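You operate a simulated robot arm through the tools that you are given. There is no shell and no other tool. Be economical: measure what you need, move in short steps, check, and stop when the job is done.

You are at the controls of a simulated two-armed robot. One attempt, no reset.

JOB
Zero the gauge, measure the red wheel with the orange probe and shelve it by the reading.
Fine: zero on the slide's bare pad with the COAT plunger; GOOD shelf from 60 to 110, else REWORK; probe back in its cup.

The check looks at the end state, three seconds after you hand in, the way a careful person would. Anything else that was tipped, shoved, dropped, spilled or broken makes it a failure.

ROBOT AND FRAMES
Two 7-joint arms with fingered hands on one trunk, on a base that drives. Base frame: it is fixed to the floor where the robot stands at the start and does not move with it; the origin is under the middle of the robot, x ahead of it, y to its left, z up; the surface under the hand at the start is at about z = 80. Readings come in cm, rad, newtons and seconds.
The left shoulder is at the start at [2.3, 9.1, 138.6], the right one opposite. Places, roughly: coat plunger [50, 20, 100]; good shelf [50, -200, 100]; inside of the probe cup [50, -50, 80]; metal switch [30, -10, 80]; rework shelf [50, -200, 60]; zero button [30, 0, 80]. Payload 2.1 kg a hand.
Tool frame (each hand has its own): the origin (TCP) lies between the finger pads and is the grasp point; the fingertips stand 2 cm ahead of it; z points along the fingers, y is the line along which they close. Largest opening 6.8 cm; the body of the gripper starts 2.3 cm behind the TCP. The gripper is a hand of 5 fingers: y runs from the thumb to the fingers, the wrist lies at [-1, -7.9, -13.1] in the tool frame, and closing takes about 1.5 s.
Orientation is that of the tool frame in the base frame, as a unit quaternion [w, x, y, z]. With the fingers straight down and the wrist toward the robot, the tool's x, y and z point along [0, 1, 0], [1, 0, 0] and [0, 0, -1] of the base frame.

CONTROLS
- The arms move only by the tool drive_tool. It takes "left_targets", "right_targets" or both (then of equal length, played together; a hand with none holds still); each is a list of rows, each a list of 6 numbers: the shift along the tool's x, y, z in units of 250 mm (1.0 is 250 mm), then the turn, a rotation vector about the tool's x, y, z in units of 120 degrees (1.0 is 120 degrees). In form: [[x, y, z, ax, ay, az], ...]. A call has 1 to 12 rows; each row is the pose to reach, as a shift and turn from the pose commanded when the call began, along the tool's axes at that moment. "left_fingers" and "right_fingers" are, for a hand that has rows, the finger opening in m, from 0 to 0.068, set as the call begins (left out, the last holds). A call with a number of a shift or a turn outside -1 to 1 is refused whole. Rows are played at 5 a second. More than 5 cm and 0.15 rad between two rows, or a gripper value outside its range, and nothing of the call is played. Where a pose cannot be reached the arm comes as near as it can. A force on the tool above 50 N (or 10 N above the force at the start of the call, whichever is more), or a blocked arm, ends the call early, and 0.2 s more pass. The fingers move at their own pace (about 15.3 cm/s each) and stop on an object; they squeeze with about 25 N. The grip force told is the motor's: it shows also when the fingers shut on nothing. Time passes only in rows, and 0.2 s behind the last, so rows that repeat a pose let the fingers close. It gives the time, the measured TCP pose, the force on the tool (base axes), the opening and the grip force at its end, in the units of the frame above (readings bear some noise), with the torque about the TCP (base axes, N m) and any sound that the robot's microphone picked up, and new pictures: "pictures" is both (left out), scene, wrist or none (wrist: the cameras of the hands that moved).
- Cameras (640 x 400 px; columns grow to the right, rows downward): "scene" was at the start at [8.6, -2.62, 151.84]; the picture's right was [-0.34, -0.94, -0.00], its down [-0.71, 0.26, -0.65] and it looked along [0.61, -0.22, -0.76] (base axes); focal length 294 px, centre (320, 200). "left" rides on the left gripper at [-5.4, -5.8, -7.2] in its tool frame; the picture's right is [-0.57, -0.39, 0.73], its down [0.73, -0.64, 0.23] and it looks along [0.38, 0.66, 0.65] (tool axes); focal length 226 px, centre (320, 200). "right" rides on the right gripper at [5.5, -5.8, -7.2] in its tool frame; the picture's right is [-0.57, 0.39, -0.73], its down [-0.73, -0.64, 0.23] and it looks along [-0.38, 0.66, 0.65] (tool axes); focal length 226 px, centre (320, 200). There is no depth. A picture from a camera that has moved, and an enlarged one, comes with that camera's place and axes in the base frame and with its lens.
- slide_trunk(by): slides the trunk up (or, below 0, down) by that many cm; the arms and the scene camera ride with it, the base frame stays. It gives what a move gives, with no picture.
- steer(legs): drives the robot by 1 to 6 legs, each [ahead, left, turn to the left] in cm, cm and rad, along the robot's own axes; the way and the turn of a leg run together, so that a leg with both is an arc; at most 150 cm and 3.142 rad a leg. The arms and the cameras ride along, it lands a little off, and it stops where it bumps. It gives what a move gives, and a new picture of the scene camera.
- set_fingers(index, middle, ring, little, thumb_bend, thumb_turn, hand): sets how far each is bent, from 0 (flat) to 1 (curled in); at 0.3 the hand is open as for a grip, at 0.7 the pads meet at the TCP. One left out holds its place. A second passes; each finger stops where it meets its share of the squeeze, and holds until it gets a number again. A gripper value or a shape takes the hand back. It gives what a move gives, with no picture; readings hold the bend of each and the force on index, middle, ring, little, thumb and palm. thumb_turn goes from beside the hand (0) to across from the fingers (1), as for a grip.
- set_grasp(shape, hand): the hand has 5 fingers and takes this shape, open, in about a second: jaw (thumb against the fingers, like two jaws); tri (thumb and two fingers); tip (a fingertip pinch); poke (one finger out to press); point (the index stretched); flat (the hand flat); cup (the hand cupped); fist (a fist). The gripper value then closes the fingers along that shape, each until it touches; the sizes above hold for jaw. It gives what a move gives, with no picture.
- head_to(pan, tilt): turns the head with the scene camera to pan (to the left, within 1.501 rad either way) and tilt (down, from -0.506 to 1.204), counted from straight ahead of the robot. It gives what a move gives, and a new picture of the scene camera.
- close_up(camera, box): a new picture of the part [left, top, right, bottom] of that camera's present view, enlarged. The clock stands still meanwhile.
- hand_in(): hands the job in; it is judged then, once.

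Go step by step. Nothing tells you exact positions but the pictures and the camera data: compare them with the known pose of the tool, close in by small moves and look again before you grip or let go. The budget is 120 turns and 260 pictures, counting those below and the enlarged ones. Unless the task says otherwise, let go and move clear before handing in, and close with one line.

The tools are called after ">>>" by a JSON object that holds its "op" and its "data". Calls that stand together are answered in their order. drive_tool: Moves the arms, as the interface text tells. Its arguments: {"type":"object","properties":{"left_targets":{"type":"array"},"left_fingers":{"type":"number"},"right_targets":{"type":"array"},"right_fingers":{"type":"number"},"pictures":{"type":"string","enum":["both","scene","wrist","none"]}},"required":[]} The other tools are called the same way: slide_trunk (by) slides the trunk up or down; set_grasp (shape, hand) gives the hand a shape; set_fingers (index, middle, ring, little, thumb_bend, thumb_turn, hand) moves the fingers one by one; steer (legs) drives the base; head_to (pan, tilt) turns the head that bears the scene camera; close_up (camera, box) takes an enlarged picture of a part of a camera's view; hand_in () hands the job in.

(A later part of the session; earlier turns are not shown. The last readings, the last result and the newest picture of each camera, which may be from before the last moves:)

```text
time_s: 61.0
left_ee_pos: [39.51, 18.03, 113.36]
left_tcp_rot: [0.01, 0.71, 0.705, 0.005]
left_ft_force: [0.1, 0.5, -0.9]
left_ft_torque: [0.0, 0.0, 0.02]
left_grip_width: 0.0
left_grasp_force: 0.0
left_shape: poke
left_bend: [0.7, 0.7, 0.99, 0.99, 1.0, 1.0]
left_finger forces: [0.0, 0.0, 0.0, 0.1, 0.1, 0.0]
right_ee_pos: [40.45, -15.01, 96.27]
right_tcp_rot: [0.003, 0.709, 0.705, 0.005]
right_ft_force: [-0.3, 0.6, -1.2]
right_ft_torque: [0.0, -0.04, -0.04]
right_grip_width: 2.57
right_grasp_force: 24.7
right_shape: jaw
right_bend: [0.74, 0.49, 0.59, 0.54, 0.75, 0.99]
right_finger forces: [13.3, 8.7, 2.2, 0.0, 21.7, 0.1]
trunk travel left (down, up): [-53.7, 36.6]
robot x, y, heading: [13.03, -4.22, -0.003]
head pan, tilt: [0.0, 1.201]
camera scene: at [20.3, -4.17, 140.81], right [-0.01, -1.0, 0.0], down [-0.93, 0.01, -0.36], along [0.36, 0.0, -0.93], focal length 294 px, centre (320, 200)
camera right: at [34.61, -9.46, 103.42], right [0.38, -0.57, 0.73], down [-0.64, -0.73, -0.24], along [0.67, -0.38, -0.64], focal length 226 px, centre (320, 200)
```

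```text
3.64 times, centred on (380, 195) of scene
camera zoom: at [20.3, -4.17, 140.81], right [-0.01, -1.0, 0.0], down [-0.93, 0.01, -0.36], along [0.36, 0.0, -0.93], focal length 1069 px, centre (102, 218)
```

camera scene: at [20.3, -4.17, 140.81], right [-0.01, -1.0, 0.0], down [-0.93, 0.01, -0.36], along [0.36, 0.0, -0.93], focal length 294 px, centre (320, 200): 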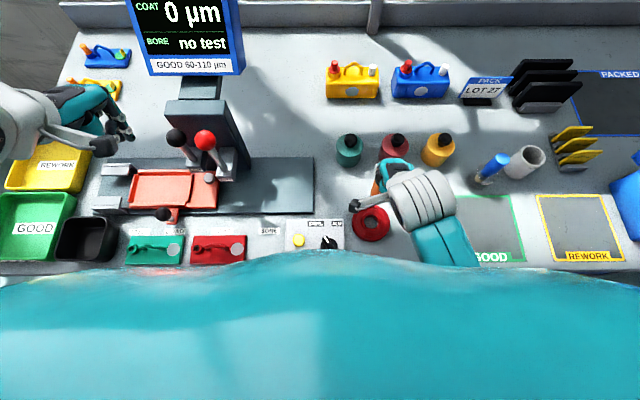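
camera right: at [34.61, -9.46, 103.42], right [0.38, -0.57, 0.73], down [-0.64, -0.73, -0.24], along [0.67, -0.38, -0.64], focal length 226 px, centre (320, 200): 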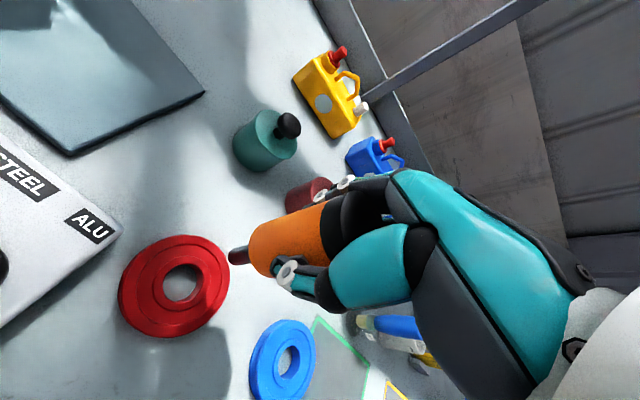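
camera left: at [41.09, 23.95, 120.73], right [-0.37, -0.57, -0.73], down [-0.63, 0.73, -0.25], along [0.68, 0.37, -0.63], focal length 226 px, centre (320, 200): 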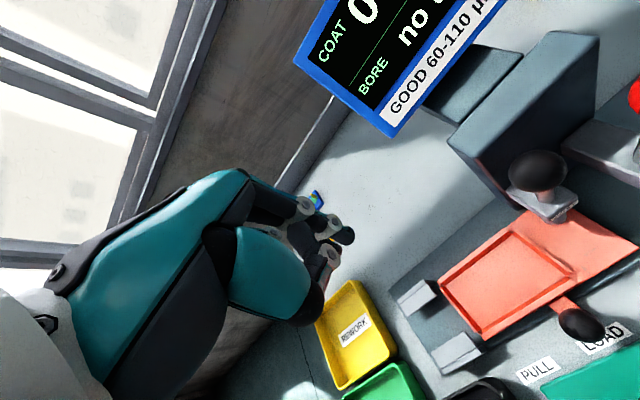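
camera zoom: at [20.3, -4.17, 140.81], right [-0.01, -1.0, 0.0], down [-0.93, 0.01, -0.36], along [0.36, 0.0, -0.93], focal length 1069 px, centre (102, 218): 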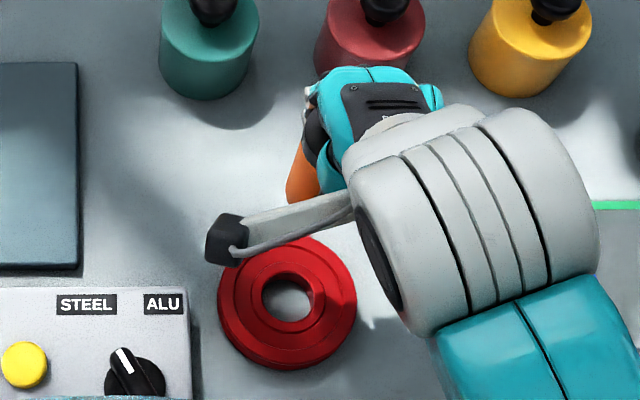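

The tip hovers at about [40.7, -15.1], i.e. over the web. Descend 3.6 cm, then feel for contact.

>>> {"op": "drive_tool", "data": {"right_targets": [[0, 0, 0.06, 0, 0, 0], [0, 0, 0.11, 0, 0, 0], [0, 0, 0.15, 0, 0, 0]], "pictures": "wrist"}}

>>> {"op": "close_up", "data": {"camera": "right", "box": [100, 180, 360, 380]}}

```text
time_s: 61.8
left_ee_pos: [39.39, 18.06, 113.37]
left_tcp_rot: [0.01, 0.709, 0.705, 0.005]
left_ft_force: [0.4, -0.5, 0.5]
left_ft_torque: [0.01, 0.0, 0.0]
left_grip_width: 0.0
left_grasp_force: 0.0
left_shape: poke
left_bend: [0.7, 0.7, 0.99, 0.99, 1.0, 1.0]
left_finger forces: [0.0, 0.0, 0.1, 0.0, 0.1, 0.0]
right_ee_pos: [40.4, -14.99, 92.76]
right_tcp_rot: [0.004, 0.709, 0.705, 0.005]
right_ft_force: [0.1, 0.9, -0.4]
right_ft_torque: [-0.02, 0.02, -0.03]
right_grip_width: 2.55
right_grasp_force: 25.1
right_shape: jaw
right_bend: [0.74, 0.49, 0.59, 0.54, 0.75, 0.99]
right_finger forces: [13.2, 8.7, 2.3, 0.1, 21.6, 0.0]
trunk travel left (down, up): [-53.7, 36.6]
robot x, y, heading: [12.92, -3.82, -0.008]
head pan, tilt: [0.0, 1.201]
camera right: at [34.64, -9.51, 99.83], right [0.38, -0.57, 0.73], down [-0.64, -0.73, -0.24], along [0.67, -0.38, -0.64], focal length 226 px, centre (320, 200)
```

right: 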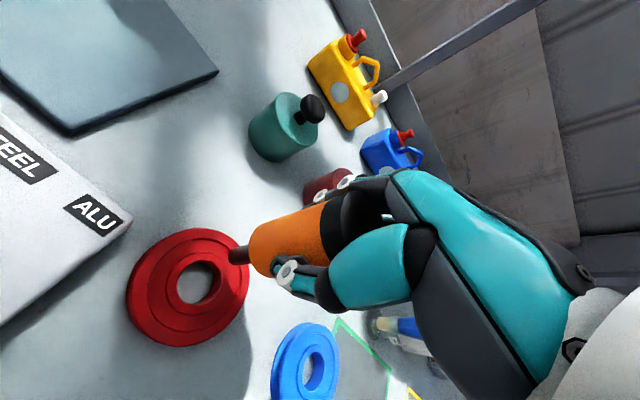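

```text
2.00 times, centred on (230, 280) of right
camera zoom: at [34.64, -9.51, 99.83], right [0.38, -0.57, 0.73], down [-0.64, -0.73, -0.24], along [0.67, -0.38, -0.64], focal length 452 px, centre (500, 40)
```

zoom: 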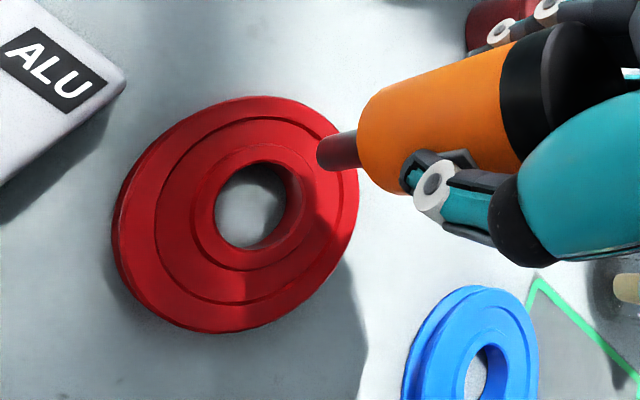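

Still about a centimetre above the face. Continue in millimetre steps.

>>> {"op": "drive_tool", "data": {"right_targets": [[0, 0, 0.012, 0, 0, 0], [0, 0, 0.024, 0, 0, 0], [0, 0, 0.032, 0, 0, 0]], "pictures": "none"}}

>>> {"op": "drive_tool", "data": {"right_targets": [[0, 0, 0.008, 0, 0, 0], [0, 0, 0.016, 0, 0, 0]], "pictures": "both"}}

```text
time_s: 62.6
left_ee_pos: [39.3, 17.96, 113.39]
left_tcp_rot: [0.01, 0.709, 0.705, 0.005]
left_ft_force: [-0.5, -0.5, -0.3]
left_ft_torque: [0.01, 0.01, 0.0]
left_grip_width: 0.01
left_grasp_force: 0.0
left_shape: poke
left_bend: [0.7, 0.7, 0.99, 0.99, 1.0, 1.0]
left_finger forces: [0.0, 0.0, 0.1, 0.0, 0.1, 0.1]
right_ee_pos: [40.45, -14.87, 91.84]
right_tcp_rot: [0.003, 0.709, 0.705, 0.005]
right_ft_force: [-0.6, -0.2, -0.6]
right_ft_torque: [0.02, 0.0, 0.0]
right_grip_width: 2.57
right_grasp_force: 24.7
right_shape: jaw
right_bend: [0.74, 0.49, 0.59, 0.54, 0.75, 0.99]
right_finger forces: [13.3, 8.7, 2.3, 0.1, 21.6, 0.1]
trunk travel left (down, up): [-53.7, 36.6]
robot x, y, heading: [13.21, -4.3, -0.008]
head pan, tilt: [0.0, 1.201]
```

```text
time_s: 63.2
left_ee_pos: [39.45, 18.05, 113.34]
left_tcp_rot: [0.011, 0.71, 0.704, 0.005]
left_ft_force: [0.3, -0.4, -0.4]
left_ft_torque: [-0.01, 0.0, 0.01]
left_grip_width: 0.0
left_grasp_force: 0.1
left_shape: poke
left_bend: [0.7, 0.7, 0.99, 0.99, 1.0, 1.0]
left_finger forces: [0.0, 0.0, 0.0, 0.0, 0.0, 0.0]
right_ee_pos: [40.35, -14.82, 91.39]
right_tcp_rot: [0.004, 0.708, 0.706, 0.004]
right_ft_force: [0.7, 0.2, -1.5]
right_ft_torque: [-0.03, 0.0, 0.0]
right_grip_width: 2.57
right_grasp_force: 25.1
right_shape: jaw
right_bend: [0.74, 0.49, 0.59, 0.54, 0.75, 0.99]
right_finger forces: [13.3, 8.7, 2.3, 0.0, 21.7, 0.1]
trunk travel left (down, up): [-53.7, 36.6]
robot x, y, heading: [13.21, -4.09, -0.006]
head pan, tilt: [0.0, 1.201]
camera scene: at [20.3, -4.17, 140.81], right [-0.01, -1.0, 0.0], down [-0.93, 0.01, -0.36], along [0.36, 0.0, -0.93], focal length 294 px, centre (320, 200)
camera right: at [34.65, -9.39, 98.6], right [0.38, -0.57, 0.73], down [-0.64, -0.73, -0.24], along [0.67, -0.38, -0.64], focal length 226 px, centre (320, 200)
```

scene: 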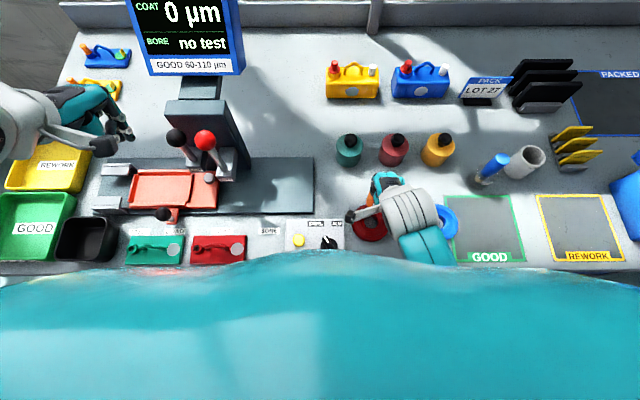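
right: 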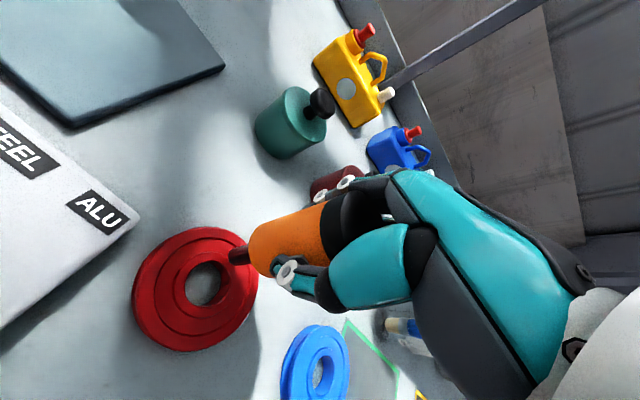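

No contact yet. A few more 2 mm steps.

>>> {"op": "drive_tool", "data": {"right_targets": [[0, 0, 0.008, 0, 0, 0], [0, 0, 0.016, 0, 0, 0]], "pictures": "none"}}

>>> {"op": "close_up", "data": {"camera": "right", "box": [100, 200, 300, 370]}}

```text
time_s: 63.8
left_ee_pos: [39.42, 17.98, 113.37]
left_tcp_rot: [0.01, 0.709, 0.705, 0.005]
left_ft_force: [-0.9, -0.8, 0.6]
left_ft_torque: [0.01, 0.01, -0.01]
left_grip_width: 0.0
left_grasp_force: 0.1
left_shape: poke
left_bend: [0.7, 0.7, 0.99, 0.99, 1.0, 1.0]
left_finger forces: [0.1, 0.0, 0.0, 0.0, 0.0, 0.1]
right_ee_pos: [40.46, -14.91, 91.01]
right_tcp_rot: [0.003, 0.709, 0.706, 0.005]
right_ft_force: [-0.2, 0.7, -0.9]
right_ft_torque: [0.03, -0.01, 0.01]
right_grip_width: 2.57
right_grasp_force: 25.0
right_shape: jaw
right_bend: [0.74, 0.49, 0.59, 0.54, 0.75, 0.99]
right_finger forces: [13.4, 8.7, 2.3, 0.1, 21.6, 0.0]
trunk travel left (down, up): [-53.7, 36.6]
robot x, y, heading: [13.07, -4.09, -0.006]
head pan, tilt: [0.0, 1.201]
```

```text
2.35 times, centred on (200, 285) of right
camera zoom: at [34.65, -9.44, 98.17], right [0.38, -0.57, 0.73], down [-0.64, -0.73, -0.24], along [0.67, -0.38, -0.64], focal length 532 px, centre (602, 0)
```

zoom: 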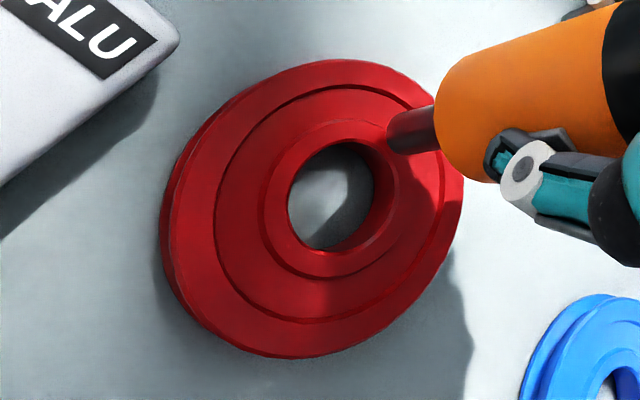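

The tip is just above the web's inner part. I shift 0.3 cm outward and keep going down.

>>> {"op": "drive_tool", "data": {"right_targets": [[0, 0.012, 0.004, 0, 0, 0], [0, 0.012, 0.012, 0, 0, 0], [0, 0.012, 0.018, 0, 0, 0]], "pictures": "none"}}

>>> {"op": "drive_tool", "data": {"right_targets": [[0, 0, 0.008, 0, 0, 0], [0, 0, 0.016, 0, 0, 0]], "pictures": "both"}}

```text
time_s: 64.6
left_ee_pos: [39.41, 18.07, 113.38]
left_tcp_rot: [0.01, 0.71, 0.704, 0.005]
left_ft_force: [-1.1, 0.4, -0.2]
left_ft_torque: [0.01, 0.0, -0.03]
left_grip_width: 0.0
left_grasp_force: 0.1
left_shape: poke
left_bend: [0.7, 0.7, 0.99, 0.99, 1.0, 1.0]
left_finger forces: [0.1, 0.0, 0.0, 0.0, 0.0, 0.0]
right_ee_pos: [40.79, -14.87, 90.66]
right_tcp_rot: [0.003, 0.708, 0.706, 0.004]
right_ft_force: [-0.4, -0.1, -1.0]
right_ft_torque: [-0.01, 0.04, 0.0]
right_grip_width: 2.56
right_grasp_force: 25.1
right_shape: jaw
right_bend: [0.74, 0.49, 0.59, 0.54, 0.75, 0.99]
right_finger forces: [13.3, 8.8, 2.3, 0.0, 21.6, 0.0]
trunk travel left (down, up): [-53.7, 36.6]
robot x, y, heading: [12.73, -4.34, -0.007]
head pan, tilt: [0.0, 1.201]
```

```text
time_s: 65.2
left_ee_pos: [39.29, 18.11, 113.31]
left_tcp_rot: [0.01, 0.709, 0.705, 0.004]
left_ft_force: [0.0, 0.0, -0.5]
left_ft_torque: [0.01, 0.03, 0.02]
left_grip_width: 0.04
left_grasp_force: 0.1
left_shape: poke
left_bend: [0.7, 0.7, 0.99, 0.99, 1.0, 1.0]
left_finger forces: [0.0, 0.0, 0.0, 0.0, 0.0, 0.1]
right_ee_pos: [40.83, -14.89, 90.26]
right_tcp_rot: [0.003, 0.709, 0.705, 0.005]
right_ft_force: [-0.4, -0.3, 0.9]
right_ft_torque: [0.01, -0.02, 0.0]
right_grip_width: 2.57
right_grasp_force: 25.1
right_shape: jaw
right_bend: [0.74, 0.49, 0.59, 0.54, 0.75, 0.99]
right_finger forces: [13.3, 8.9, 2.4, 0.0, 22.0, 0.0]
trunk travel left (down, up): [-53.7, 36.6]
robot x, y, heading: [12.93, -4.38, -0.004]
head pan, tilt: [0.0, 1.201]
camera scene: at [20.28, -4.16, 140.82], right [-0.01, -1.0, 0.0], down [-0.93, 0.01, -0.36], along [0.36, 0.0, -0.93], focal length 294 px, centre (320, 200)
camera right: at [35.04, -9.48, 97.37], right [0.38, -0.57, 0.73], down [-0.64, -0.73, -0.24], along [0.67, -0.38, -0.64], focal length 226 px, centre (320, 200)
```

scene: 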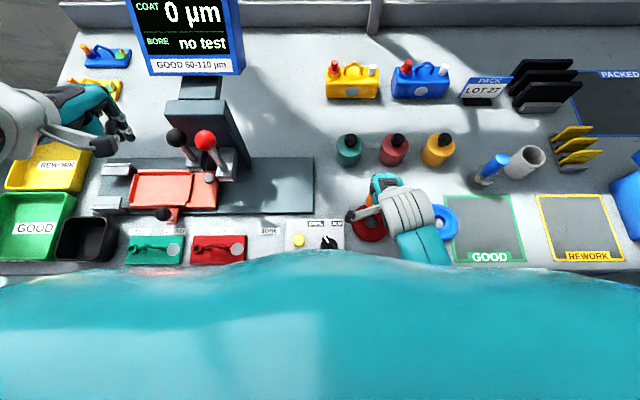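
right: 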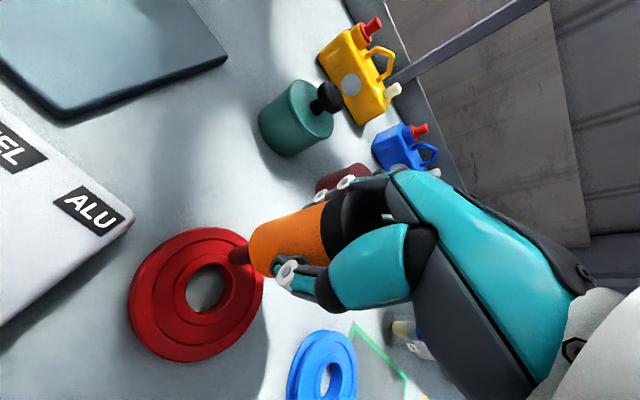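

First contact (force shifted upward by ~2 N). Press a touch more and hold.

>>> {"op": "drive_tool", "data": {"right_targets": [[0, 0, 0.006, 0, 0, 0], [0, 0, 0.012, 0, 0, 0], [0, 0, 0.012, 0, 0, 0], [0, 0, 0.012, 0, 0, 0], [0, 0, 0.012, 0, 0, 0], [0, 0, 0.012, 0, 0, 0]], "pictures": "scene"}}

>>> {"op": "close_up", "data": {"camera": "right", "box": [100, 200, 300, 370]}}

```text
time_s: 66.6
left_ee_pos: [39.26, 18.06, 113.35]
left_tcp_rot: [0.01, 0.709, 0.705, 0.006]
left_ft_force: [-0.5, 0.7, -0.4]
left_ft_torque: [0.01, 0.02, 0.02]
left_grip_width: 0.0
left_grasp_force: 0.1
left_shape: poke
left_bend: [0.7, 0.7, 0.99, 0.99, 1.0, 1.0]
left_finger forces: [0.0, 0.1, 0.1, 0.1, 0.1, 0.0]
right_ee_pos: [40.82, -14.84, 89.99]
right_tcp_rot: [0.004, 0.709, 0.706, 0.006]
right_ft_force: [0.5, -1.2, 22.1]
right_ft_torque: [-0.06, -0.08, -0.01]
right_grip_width: 2.69
right_grasp_force: 25.0
right_shape: jaw
right_bend: [0.74, 0.49, 0.59, 0.54, 0.75, 0.99]
right_finger forces: [14.5, 10.0, 3.7, 0.0, 24.9, 0.1]
trunk travel left (down, up): [-53.7, 36.6]
robot x, y, heading: [13.29, -4.21, -0.008]
head pan, tilt: [0.0, 1.201]
camera scene: at [20.18, -4.14, 140.83], right [-0.01, -1.0, 0.0], down [-0.93, 0.01, -0.36], along [0.36, 0.0, -0.93], focal length 294 px, centre (320, 200)
```

scene: 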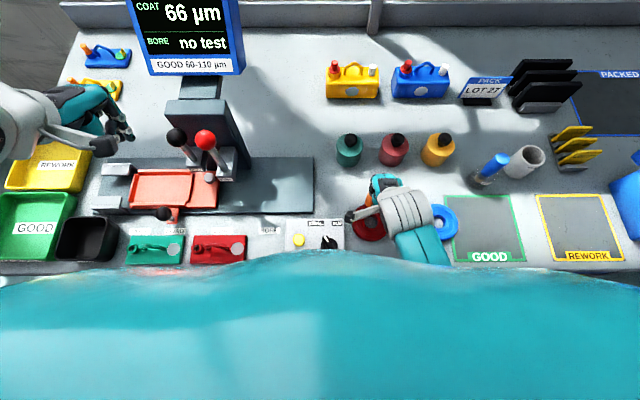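

```text
2.35 times, centred on (200, 285) of right
camera zoom: at [35.03, -9.41, 97.13], right [0.37, -0.57, 0.73], down [-0.64, -0.73, -0.24], along [0.67, -0.38, -0.64], focal length 532 px, centre (602, 0)
```

zoom: 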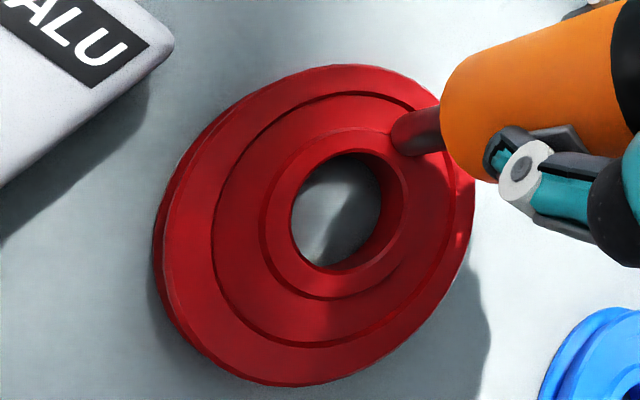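

The gauge reads 66 µm, which is within 60–110, so GOOD (I'll check the metal by weight when lifting). Now lift the probe off and carry it back to its cup.

>>> {"op": "drive_tool", "data": {"right_targets": [[0, 0, -0.06, 0, 0, 0], [0, 0, -0.18, 0, 0, 0], [0, 0, -0.34, 0, 0, 0], [0, 0, -0.5, 0, 0, 0], [-0.08, 0, -0.65, 0, 0, 0], [-0.16, 0, -0.74, 0, 0, 0]], "pictures": "both"}}

>>> {"op": "close_up", "data": {"camera": "scene", "box": [100, 0, 260, 100]}}

>>> {"op": "close_up", "data": {"camera": "right", "box": [190, 150, 430, 330]}}

```text
time_s: 68.0
left_ee_pos: [39.41, 18.01, 113.31]
left_tcp_rot: [0.01, 0.71, 0.704, 0.005]
left_ft_force: [-0.5, 0.1, -1.0]
left_ft_torque: [0.0, -0.03, 0.02]
left_grip_width: 0.0
left_grasp_force: 0.0
left_shape: poke
left_bend: [0.7, 0.7, 0.99, 0.99, 1.0, 1.0]
left_finger forces: [0.0, 0.1, 0.1, 0.0, 0.1, 0.1]
right_ee_pos: [40.61, -18.93, 108.54]
right_tcp_rot: [0.002, 0.708, 0.706, 0.005]
right_ft_force: [-1.1, -0.8, -0.9]
right_ft_torque: [0.0, 0.01, -0.01]
right_grip_width: 2.65
right_grasp_force: 25.1
right_shape: jaw
right_bend: [0.74, 0.49, 0.59, 0.54, 0.75, 0.99]
right_finger forces: [13.8, 8.9, 2.7, 0.0, 21.7, 0.0]
trunk travel left (down, up): [-53.7, 36.6]
robot x, y, heading: [13.2, -4.08, -0.003]
head pan, tilt: [0.0, 1.201]
camera scene: at [20.31, -4.19, 140.81], right [-0.01, -1.0, 0.0], down [-0.93, 0.01, -0.36], along [0.36, 0.0, -0.93], focal length 294 px, centre (320, 200)
camera right: at [34.88, -13.49, 115.63], right [0.38, -0.57, 0.73], down [-0.64, -0.73, -0.24], along [0.67, -0.38, -0.64], focal length 226 px, centre (320, 200)
```

scene: 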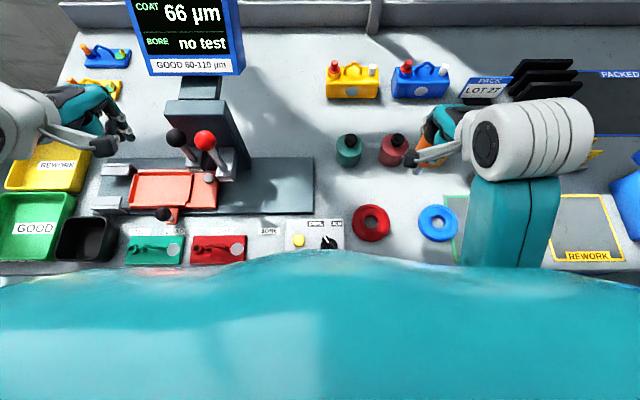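
right: 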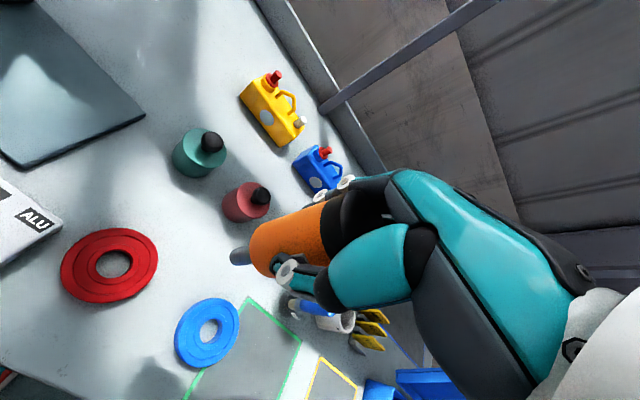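

```text
4.00 times, centred on (180, 50) of scene
camera zoom: at [20.31, -4.19, 140.81], right [-0.01, -1.0, 0.0], down [-0.93, 0.01, -0.36], along [0.36, 0.0, -0.93], focal length 1176 px, centre (880, 800)
```

zoom: 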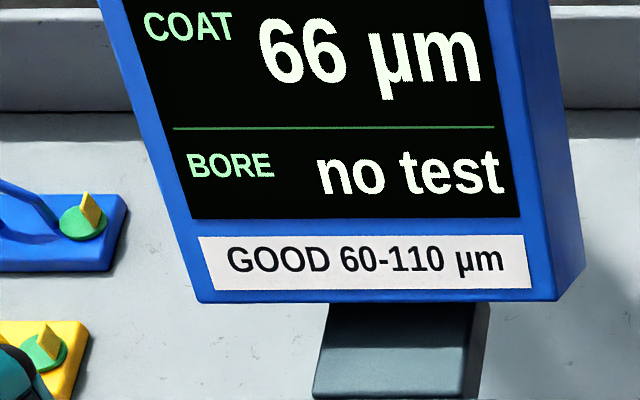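

```text
2.22 times, centred on (310, 240) of right
camera zoom: at [34.88, -13.49, 115.63], right [0.38, -0.57, 0.73], down [-0.64, -0.73, -0.24], along [0.67, -0.38, -0.64], focal length 502 px, centre (342, 111)
```

zoom: 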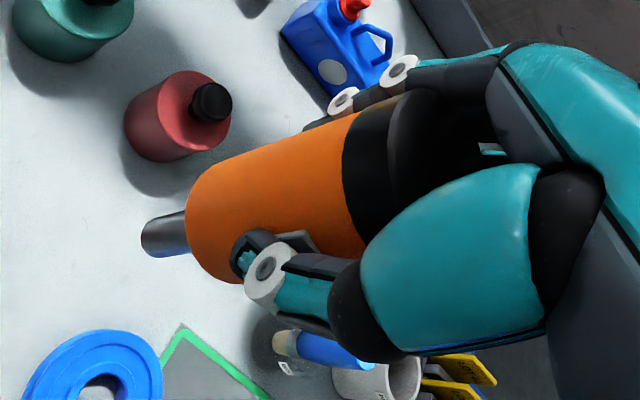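

Reading 66 confirmed and the probe sits firm in the hand. Drive right 31 cm back to the cup.

>>> {"op": "steer", "data": {"legs": [[0, -31, 0]]}}

>>> {"op": "drive_tool", "data": {"right_targets": [[0, 0.1, 0, 0, 0, 0], [0, 0.2, 0, 0, 0, 0], [0, 0.3, 0.0, 0, 0, 0], [0, 0.42, 0.0, 0, 0, 0]], "pictures": "both"}}

```text
time_s: 70.0
left_ee_pos: [39.18, -12.51, 113.41]
left_tcp_rot: [0.009, 0.71, 0.704, 0.005]
left_ft_force: [0.0, 0.3, 0.5]
left_ft_torque: [0.0, -0.03, -0.04]
left_grip_width: 0.0
left_grasp_force: 0.1
left_shape: poke
left_bend: [0.7, 0.7, 0.99, 0.99, 1.0, 1.0]
left_finger forces: [0.1, 0.0, 0.1, 0.1, 0.1, 0.0]
right_ee_pos: [40.5, -49.44, 108.53]
right_tcp_rot: [0.003, 0.709, 0.705, 0.004]
right_ft_force: [0.7, -0.1, -1.1]
right_ft_torque: [-0.03, -0.03, -0.01]
right_grip_width: 2.61
right_grasp_force: 24.4
right_shape: jaw
right_bend: [0.74, 0.49, 0.59, 0.54, 0.75, 0.99]
right_finger forces: [13.6, 8.9, 2.6, 0.1, 21.6, 0.0]
trunk travel left (down, up): [-53.7, 36.6]
robot x, y, heading: [12.72, -34.44, -0.006]
head pan, tilt: [0.0, 1.201]
camera scene: at [20.09, -34.71, 140.81], right [-0.01, -1.0, 0.0], down [-0.93, 0.01, -0.36], along [0.36, 0.0, -0.93], focal length 294 px, centre (320, 200)
```

scene: 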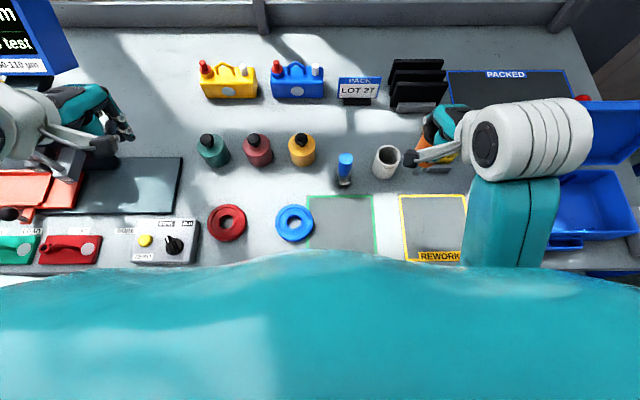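

```text
time_s: 71.0
left_ee_pos: [39.14, -12.45, 113.39]
left_tcp_rot: [0.01, 0.71, 0.704, 0.005]
left_ft_force: [-0.1, 1.4, -0.5]
left_ft_torque: [0.0, -0.01, -0.02]
left_grip_width: 0.0
left_grasp_force: 0.1
left_shape: poke
left_bend: [0.7, 0.7, 0.99, 0.99, 1.0, 1.0]
left_finger forces: [0.0, 0.0, 0.0, 0.0, 0.0, 0.0]
right_ee_pos: [51.19, -49.3, 108.57]
right_tcp_rot: [0.003, 0.709, 0.705, 0.005]
right_ft_force: [0.3, -0.1, -0.6]
right_ft_torque: [-0.02, -0.02, -0.02]
right_grip_width: 2.61
right_grasp_force: 25.2
right_shape: jaw
right_bend: [0.74, 0.49, 0.59, 0.54, 0.75, 0.98]
right_finger forces: [13.7, 9.1, 2.7, 0.1, 21.8, 0.0]
trunk travel left (down, up): [-53.7, 36.6]
robot x, y, heading: [12.88, -34.65, -0.008]
head pan, tilt: [0.0, 1.201]
camera scene: at [20.12, -34.66, 140.81], right [-0.01, -1.0, 0.0], down [-0.93, 0.01, -0.36], along [0.36, 0.0, -0.93], focal length 294 px, centre (320, 200)
camera right: at [45.35, -43.92, 115.7], right [0.38, -0.57, 0.73], down [-0.64, -0.73, -0.24], along [0.67, -0.38, -0.64], focal length 226 px, centre (320, 200)
```

scene: 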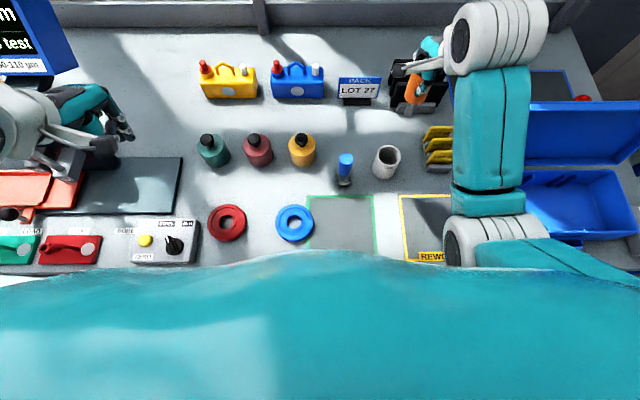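
right: 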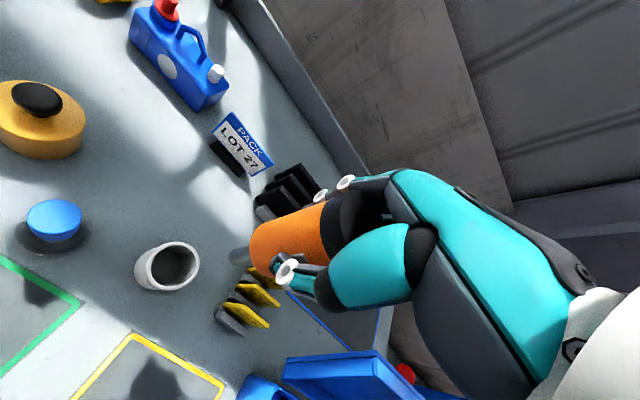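

I'm back above the cup. Descend until the tip is just above the rim and check.

>>> {"op": "drive_tool", "data": {"right_targets": [[0, 0.008, 0.12, 0, 0, 0], [0, 0.008, 0.24, 0, 0, 0], [0, 0.008, 0.34, 0, 0, 0]], "pictures": "wrist"}}

>>> {"op": "close_up", "data": {"camera": "scene", "box": [340, 70, 480, 200]}}

>>> {"op": "close_up", "data": {"camera": "right", "box": [140, 170, 360, 340]}}

```text
time_s: 71.8
left_ee_pos: [39.12, -12.43, 113.41]
left_tcp_rot: [0.01, 0.71, 0.705, 0.005]
left_ft_force: [-0.2, -1.0, -1.0]
left_ft_torque: [0.01, 0.02, -0.01]
left_grip_width: 0.02
left_grasp_force: 0.1
left_shape: poke
left_bend: [0.7, 0.7, 0.99, 0.99, 1.0, 1.0]
left_finger forces: [0.1, 0.0, 0.0, 0.0, 0.0, 0.0]
right_ee_pos: [51.3, -49.41, 99.98]
right_tcp_rot: [0.003, 0.709, 0.705, 0.004]
right_ft_force: [0.4, 1.1, -1.0]
right_ft_torque: [0.01, 0.01, 0.02]
right_grip_width: 2.63
right_grasp_force: 25.3
right_shape: jaw
right_bend: [0.74, 0.49, 0.59, 0.54, 0.75, 0.98]
right_finger forces: [13.8, 9.0, 2.9, 0.0, 21.7, 0.1]
trunk travel left (down, up): [-53.7, 36.6]
robot x, y, heading: [12.93, -34.53, -0.007]
head pan, tilt: [0.0, 1.201]
camera right: at [45.45, -43.91, 107.11], right [0.38, -0.57, 0.73], down [-0.64, -0.73, -0.24], along [0.67, -0.38, -0.64], focal length 226 px, centre (320, 200)
```

right: 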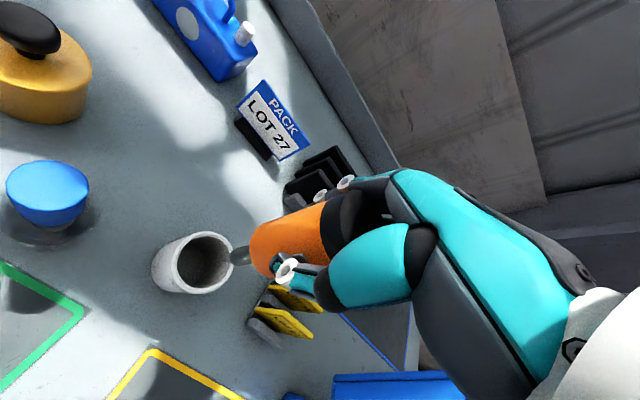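

```text
3.08 times, centred on (410, 135) of scene
camera zoom: at [20.09, -34.66, 140.81], right [-0.01, -1.0, 0.0], down [-0.93, 0.01, -0.36], along [0.36, 0.0, -0.93], focal length 904 px, centre (43, 400)
```

zoom: 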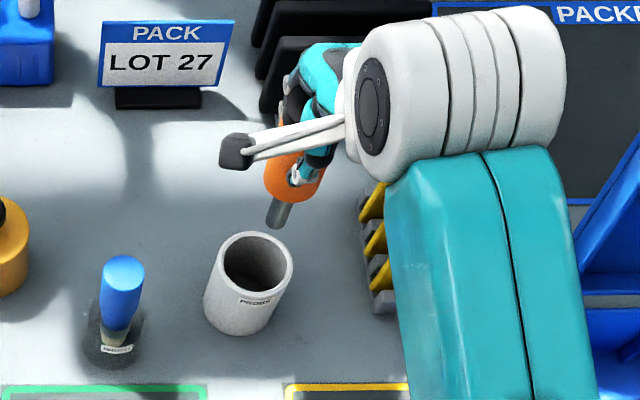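

```text
2.35 times, centred on (250, 255) of right
camera zoom: at [45.45, -43.91, 107.11], right [0.38, -0.57, 0.73], down [-0.64, -0.73, -0.24], along [0.67, -0.38, -0.64], focal length 532 px, centre (485, 71)
```

zoom: 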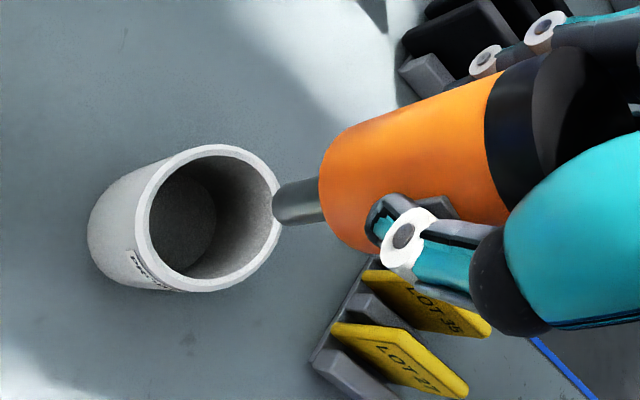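

The tip lines up with the cup opening. Lower it in to the former seat height.

>>> {"op": "drive_tool", "data": {"right_targets": [[0, 0, 0.1, 0, 0, 0], [0, 0, 0.2, 0, 0, 0], [0, 0, 0.3, 0, 0, 0], [0, 0, 0.37, 0, 0, 0], [0, 0, 0.41, 0, 0, 0], [0, 0, 0.424, 0, 0, 0]], "pictures": "both"}}

```text
time_s: 73.2
left_ee_pos: [39.07, -12.46, 113.38]
left_tcp_rot: [0.01, 0.709, 0.705, 0.005]
left_ft_force: [-0.4, 0.1, -0.5]
left_ft_torque: [0.03, 0.0, 0.0]
left_grip_width: 0.0
left_grasp_force: 0.0
left_shape: poke
left_bend: [0.7, 0.7, 0.99, 0.99, 1.0, 1.0]
left_finger forces: [0.0, 0.0, 0.0, 0.0, 0.1, 0.0]
right_ee_pos: [51.33, -49.36, 89.62]
right_tcp_rot: [0.003, 0.709, 0.705, 0.005]
right_ft_force: [-0.4, 0.2, -0.5]
right_ft_torque: [0.02, 0.04, -0.02]
right_grip_width: 2.63
right_grasp_force: 24.9
right_shape: jaw
right_bend: [0.74, 0.49, 0.59, 0.54, 0.76, 0.98]
right_finger forces: [13.4, 8.8, 3.0, 0.0, 21.8, 0.1]
trunk travel left (down, up): [-53.7, 36.6]
robot x, y, heading: [12.31, -35.29, -0.005]
head pan, tilt: [0.0, 1.201]
camera scene: at [20.09, -34.65, 140.81], right [-0.01, -1.0, 0.0], down [-0.93, 0.01, -0.36], along [0.36, 0.0, -0.93], focal length 294 px, centre (320, 200)
camera right: at [45.54, -44.0, 96.62], right [0.38, -0.57, 0.73], down [-0.64, -0.73, -0.24], along [0.67, -0.38, -0.64], focal length 226 px, centre (320, 200)
```

scene: 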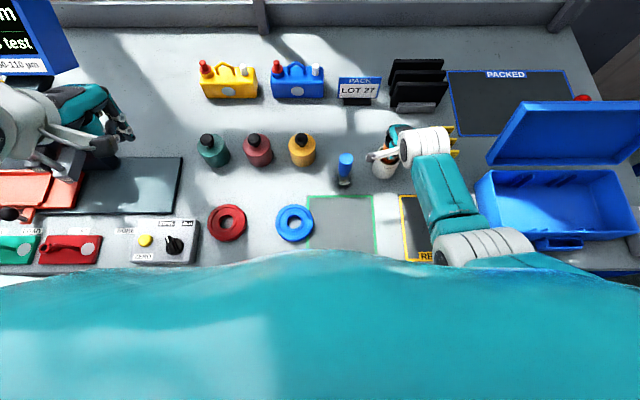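
right: 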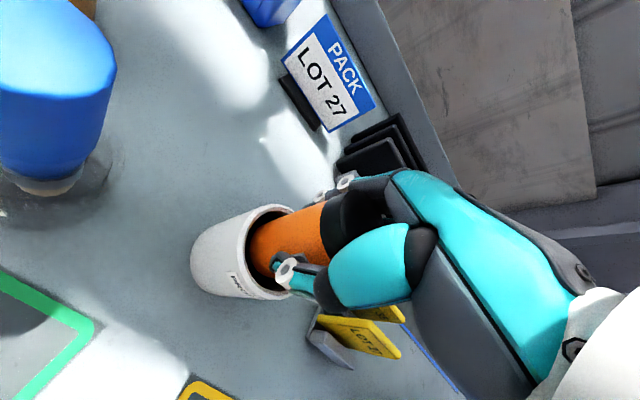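

Nearly seated. Lower the last few millimetres, then open the hand.

>>> {"op": "drive_tool", "data": {"right_targets": [[0, 0, 0.008, 0, 0, 0], [0, 0, 0.016, 0, 0, 0]], "pictures": "none"}}

>>> {"op": "drive_tool", "data": {"right_targets": [[0, 0, 0, 0, 0, 0], [0, 0, 0, 0, 0, 0], [0, 0, 0, 0, 0, 0], [0, 0, 0, 0, 0, 0], [0, 0, 0, 0, 0, 0], [0, 0, 0, 0, 0, 0], [0, 0, 0, 0, 0, 0]], "right_fingers": 0.068, "pictures": "wrist"}}

```text
time_s: 73.8
left_ee_pos: [39.12, -12.36, 113.45]
left_tcp_rot: [0.011, 0.71, 0.705, 0.005]
left_ft_force: [0.8, 0.5, 0.2]
left_ft_torque: [0.01, 0.0, 0.03]
left_grip_width: 0.01
left_grasp_force: 0.0
left_shape: poke
left_bend: [0.7, 0.7, 0.99, 0.99, 1.0, 1.0]
left_finger forces: [0.0, 0.1, 0.0, 0.0, 0.0, 0.0]
right_ee_pos: [51.49, -49.49, 89.15]
right_tcp_rot: [0.004, 0.709, 0.705, 0.006]
right_ft_force: [-1.3, -0.2, 8.5]
right_ft_torque: [-0.04, -0.02, 0.02]
right_grip_width: 2.63
right_grasp_force: 24.8
right_shape: jaw
right_bend: [0.74, 0.49, 0.59, 0.54, 0.76, 0.98]
right_finger forces: [13.2, 8.1, 4.2, 0.1, 23.1, 0.0]
trunk travel left (down, up): [-53.7, 36.6]
robot x, y, heading: [12.79, -34.64, -0.01]
head pan, tilt: [0.0, 1.201]
```

```text
time_s: 75.4
left_ee_pos: [39.13, -12.42, 113.32]
left_tcp_rot: [0.01, 0.709, 0.705, 0.006]
left_ft_force: [0.3, 1.1, 0.1]
left_ft_torque: [0.02, -0.03, -0.01]
left_grip_width: 0.0
left_grasp_force: 0.0
left_shape: poke
left_bend: [0.7, 0.7, 0.99, 0.99, 1.0, 1.0]
left_finger forces: [0.0, 0.0, 0.0, 0.1, 0.0, 0.0]
right_ee_pos: [51.24, -49.6, 89.11]
right_tcp_rot: [0.004, 0.709, 0.706, 0.005]
right_ft_force: [-0.3, 1.2, -0.5]
right_ft_torque: [0.02, 0.02, -0.01]
right_grip_width: 6.77
right_grasp_force: 0.0
right_shape: jaw
right_bend: [0.3, 0.3, 0.3, 0.3, 0.3, 0.98]
right_finger forces: [0.0, 0.1, 0.0, 0.1, 0.1, 0.1]
trunk travel left (down, up): [-53.7, 36.6]
robot x, y, heading: [12.53, -35.29, -0.006]
head pan, tilt: [0.0, 1.201]
camera right: at [45.55, -43.97, 96.24], right [0.38, -0.57, 0.73], down [-0.64, -0.73, -0.24], along [0.67, -0.38, -0.64], focal length 226 px, centre (320, 200)
```

right: 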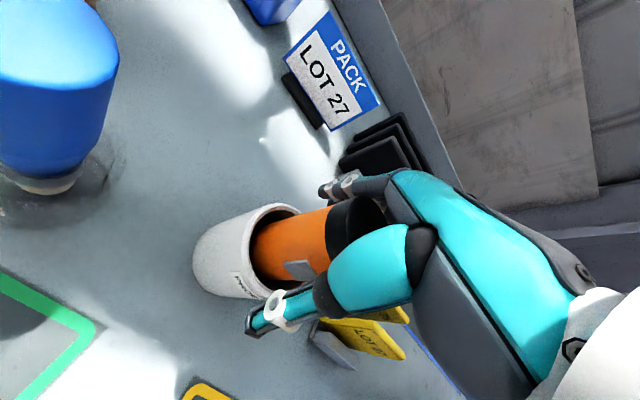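

The probe stands free in its cup. Raise the hand straight up and pull back.

>>> {"op": "drive_tool", "data": {"right_targets": [[0, 0, -0.1, 0, 0, 0], [0, 0, -0.25, 0, 0, 0], [0, 0, -0.42, 0, 0, 0], [0, -0.1, -0.58, 0, 0, 0], [0, -0.25, -0.7, 0, 0, 0], [0, -0.4, -0.74, 0, 0, 0]], "pictures": "none"}}

>>> {"op": "steer", "data": {"legs": [[0, 31, 0]]}}

>>> {"op": "close_up", "data": {"camera": "right", "box": [0, 0, 640, 400]}}

```text
time_s: 76.8
left_ee_pos: [39.03, -12.44, 113.26]
left_tcp_rot: [0.01, 0.709, 0.705, 0.005]
left_ft_force: [-0.7, 0.2, -0.4]
left_ft_torque: [0.01, -0.02, 0.02]
left_grip_width: 0.03
left_grasp_force: 0.0
left_shape: poke
left_bend: [0.7, 0.7, 0.99, 0.99, 1.0, 1.0]
left_finger forces: [0.0, 0.0, 0.1, 0.0, 0.1, 0.0]
right_ee_pos: [41.21, -49.28, 107.48]
right_tcp_rot: [0.003, 0.709, 0.705, 0.004]
right_ft_force: [0.0, 0.1, 0.7]
right_ft_torque: [-0.02, 0.0, 0.0]
right_grip_width: 6.78
right_grasp_force: 0.1
right_shape: jaw
right_bend: [0.3, 0.3, 0.3, 0.3, 0.3, 0.98]
right_finger forces: [0.0, 0.0, 0.0, 0.0, 0.1, 0.0]
trunk travel left (down, up): [-53.7, 36.6]
robot x, y, heading: [13.06, -34.47, -0.012]
head pan, tilt: [0.0, 1.201]
```

```text
time_s: 78.9
left_ee_pos: [39.29, 18.76, 113.31]
left_tcp_rot: [0.01, 0.709, 0.705, 0.005]
left_ft_force: [0.0, 0.0, 0.4]
left_ft_torque: [-0.04, -0.01, -0.02]
left_grip_width: 0.02
left_grasp_force: 0.1
left_shape: poke
left_bend: [0.7, 0.7, 0.99, 0.99, 1.0, 1.0]
left_finger forces: [0.0, 0.0, 0.1, 0.0, 0.0, 0.0]
right_ee_pos: [41.43, -18.2, 107.5]
right_tcp_rot: [0.004, 0.708, 0.706, 0.005]
right_ft_force: [1.3, 0.2, 0.0]
right_ft_torque: [0.04, -0.01, 0.02]
right_grip_width: 6.79
right_grasp_force: 0.1
right_shape: jaw
right_bend: [0.3, 0.3, 0.3, 0.3, 0.3, 0.98]
right_finger forces: [0.0, 0.0, 0.0, 0.0, 0.1, 0.0]
trunk travel left (down, up): [-53.7, 36.6]
robot x, y, heading: [12.75, -3.85, -0.011]
head pan, tilt: [0.0, 1.201]
camera scene: at [20.27, -3.51, 140.81], right [-0.01, -1.0, 0.0], down [-0.93, 0.0, -0.36], along [0.36, 0.0, -0.93], focal length 294 px, centre (320, 200)
```

scene: 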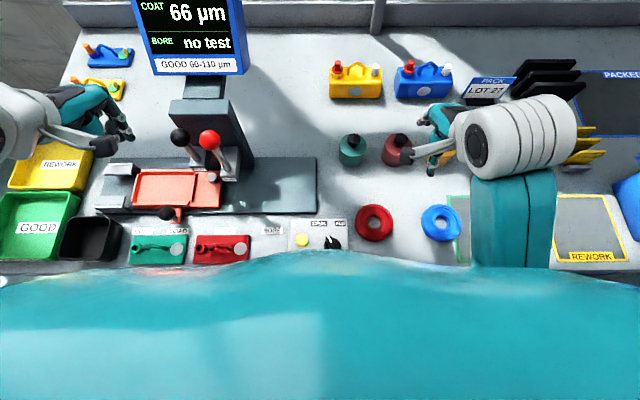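

```text
1.00 times, centred on (320, 200) of right (not enlarged: the box is as wide or as high as the picture)
camera zoom: at [35.73, -12.77, 114.65], right [0.38, -0.57, 0.73], down [-0.64, -0.73, -0.24], along [0.67, -0.38, -0.64], focal length 226 px, centre (320, 200)
```

zoom: 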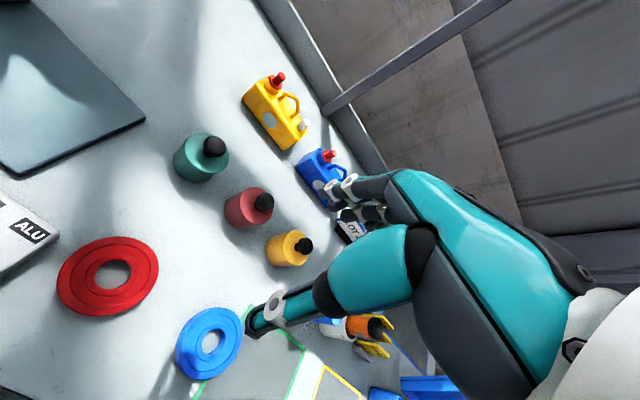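

Now to grip the red wheel (centre about [38.25, -14.85]): fingers outside the far rim, thumb down in the bore. I'll hover with a 5 cm opening first.

>>> {"op": "drive_tool", "data": {"right_targets": [[0.05, -0.01, 0.1, 0, 0, 0], [0.1, -0.016, 0.22, 0, 0, 0], [0.134, -0.016, 0.36, 0, 0, 0], [0.134, -0.016, 0.5, 0, 0, 0], [0.134, -0.016, 0.63, 0, 0, 0], [0.134, -0.016, 0.74, 0, 0, 0]], "right_fingers": 0.052, "pictures": "both"}}

>>> {"op": "close_up", "data": {"camera": "right", "box": [100, 150, 420, 380]}}

```text
time_s: 80.3
left_ee_pos: [39.3, 18.64, 113.34]
left_tcp_rot: [0.011, 0.709, 0.705, 0.005]
left_ft_force: [0.1, 0.7, 0.1]
left_ft_torque: [0.0, -0.01, 0.0]
left_grip_width: 0.0
left_grasp_force: 0.0
left_shape: poke
left_bend: [0.7, 0.7, 0.99, 0.99, 1.0, 1.0]
left_finger forces: [0.0, 0.0, 0.0, 0.0, 0.0, 0.1]
right_ee_pos: [41.39, -14.77, 88.85]
right_tcp_rot: [0.002, 0.708, 0.706, 0.004]
right_ft_force: [-0.1, 0.9, -0.1]
right_ft_torque: [0.0, -0.01, 0.0]
right_grip_width: 5.24
right_grasp_force: 0.0
right_shape: jaw
right_bend: [0.27, 0.35, 0.32, 0.33, 0.54, 0.99]
right_finger forces: [0.0, 0.0, 0.0, 0.0, 0.1, 0.0]
trunk travel left (down, up): [-53.7, 36.6]
robot x, y, heading: [13.21, -3.4, -0.003]
head pan, tilt: [0.0, 1.201]
camera scene: at [20.27, -3.56, 140.81], right [-0.01, -1.0, 0.0], down [-0.93, 0.0, -0.36], along [0.36, 0.0, -0.93], focal length 294 px, centre (320, 200)
camera right: at [35.61, -9.33, 95.99], right [0.38, -0.57, 0.73], down [-0.64, -0.73, -0.24], along [0.67, -0.38, -0.64], focal length 226 px, centre (320, 200)
```

scene: 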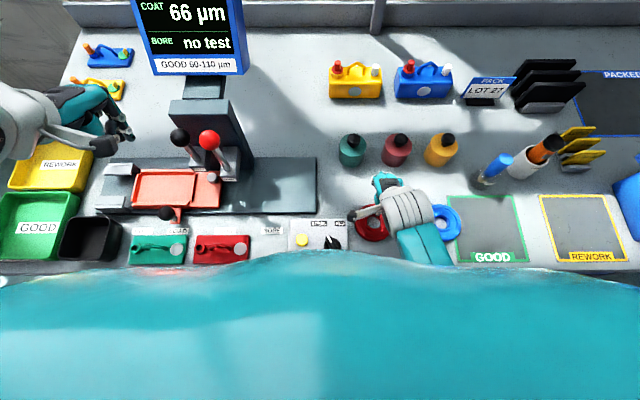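
right: 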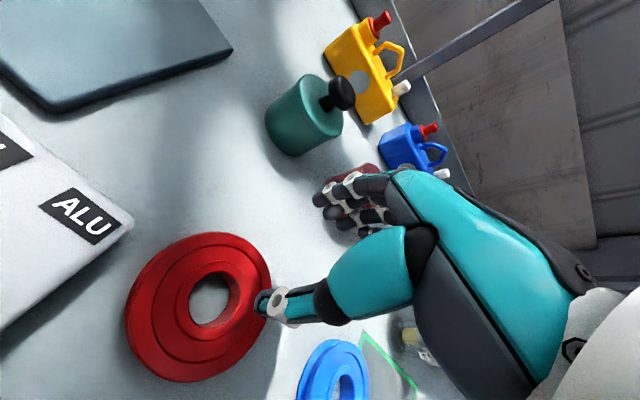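

```text
1.74 times, centred on (260, 265) of right
camera zoom: at [35.61, -9.33, 95.99], right [0.38, -0.57, 0.73], down [-0.64, -0.73, -0.24], along [0.67, -0.38, -0.64], focal length 393 px, centre (424, 87)
```

zoom: 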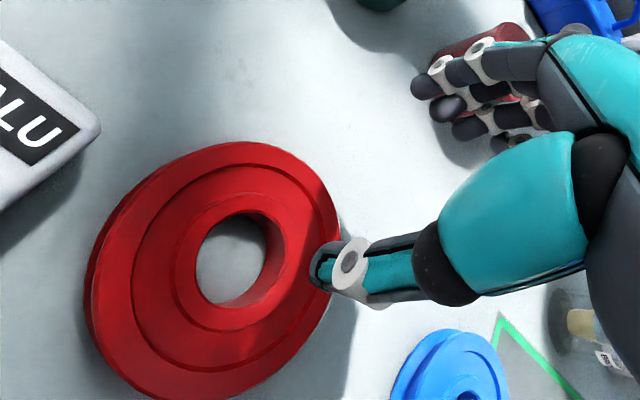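

Thumb tip is right above the bore centre ([38.3, -14.7]) and the fingers beyond the rim. Descend straight.

>>> {"op": "drive_tool", "data": {"right_targets": [[0, -0.002, 0.07, 0, 0, 0], [0, -0.002, 0.14, 0, 0, 0], [0, -0.002, 0.2, 0, 0, 0]], "pictures": "wrist"}}

>>> {"op": "close_up", "data": {"camera": "right", "box": [140, 150, 420, 360]}}

```text
time_s: 81.1
left_ee_pos: [39.33, 18.71, 113.35]
left_tcp_rot: [0.01, 0.709, 0.705, 0.005]
left_ft_force: [0.0, 0.3, 0.0]
left_ft_torque: [-0.01, 0.02, -0.03]
left_grip_width: 0.0
left_grasp_force: 0.0
left_shape: poke
left_bend: [0.7, 0.7, 0.99, 0.99, 1.0, 1.0]
left_finger forces: [0.1, 0.0, 0.1, 0.0, 0.0, 0.0]
right_ee_pos: [41.3, -14.83, 84.05]
right_tcp_rot: [0.004, 0.708, 0.706, 0.005]
right_ft_force: [-1.6, 0.5, -0.4]
right_ft_torque: [0.0, -0.01, 0.01]
right_grip_width: 5.24
right_grasp_force: 0.1
right_shape: jaw
right_bend: [0.27, 0.35, 0.32, 0.33, 0.54, 0.99]
right_finger forces: [0.0, 0.0, 0.0, 0.0, 0.0, 0.0]
trunk travel left (down, up): [-53.7, 36.6]
robot x, y, heading: [13.12, -3.41, -0.002]
head pan, tilt: [0.0, 1.201]
camera right: at [35.56, -9.35, 91.14], right [0.38, -0.57, 0.73], down [-0.64, -0.73, -0.24], along [0.67, -0.38, -0.64], focal length 226 px, centre (320, 200)
```

right: 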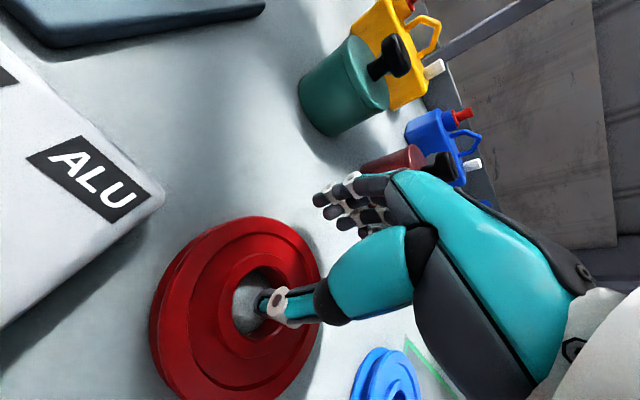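

```text
1.90 times, centred on (280, 255) of right
camera zoom: at [35.56, -9.35, 91.14], right [0.38, -0.57, 0.73], down [-0.64, -0.73, -0.24], along [0.67, -0.38, -0.64], focal length 431 px, centre (396, 95)
```

zoom: 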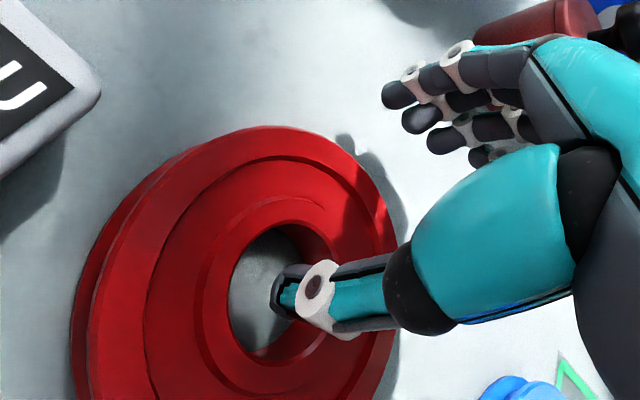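

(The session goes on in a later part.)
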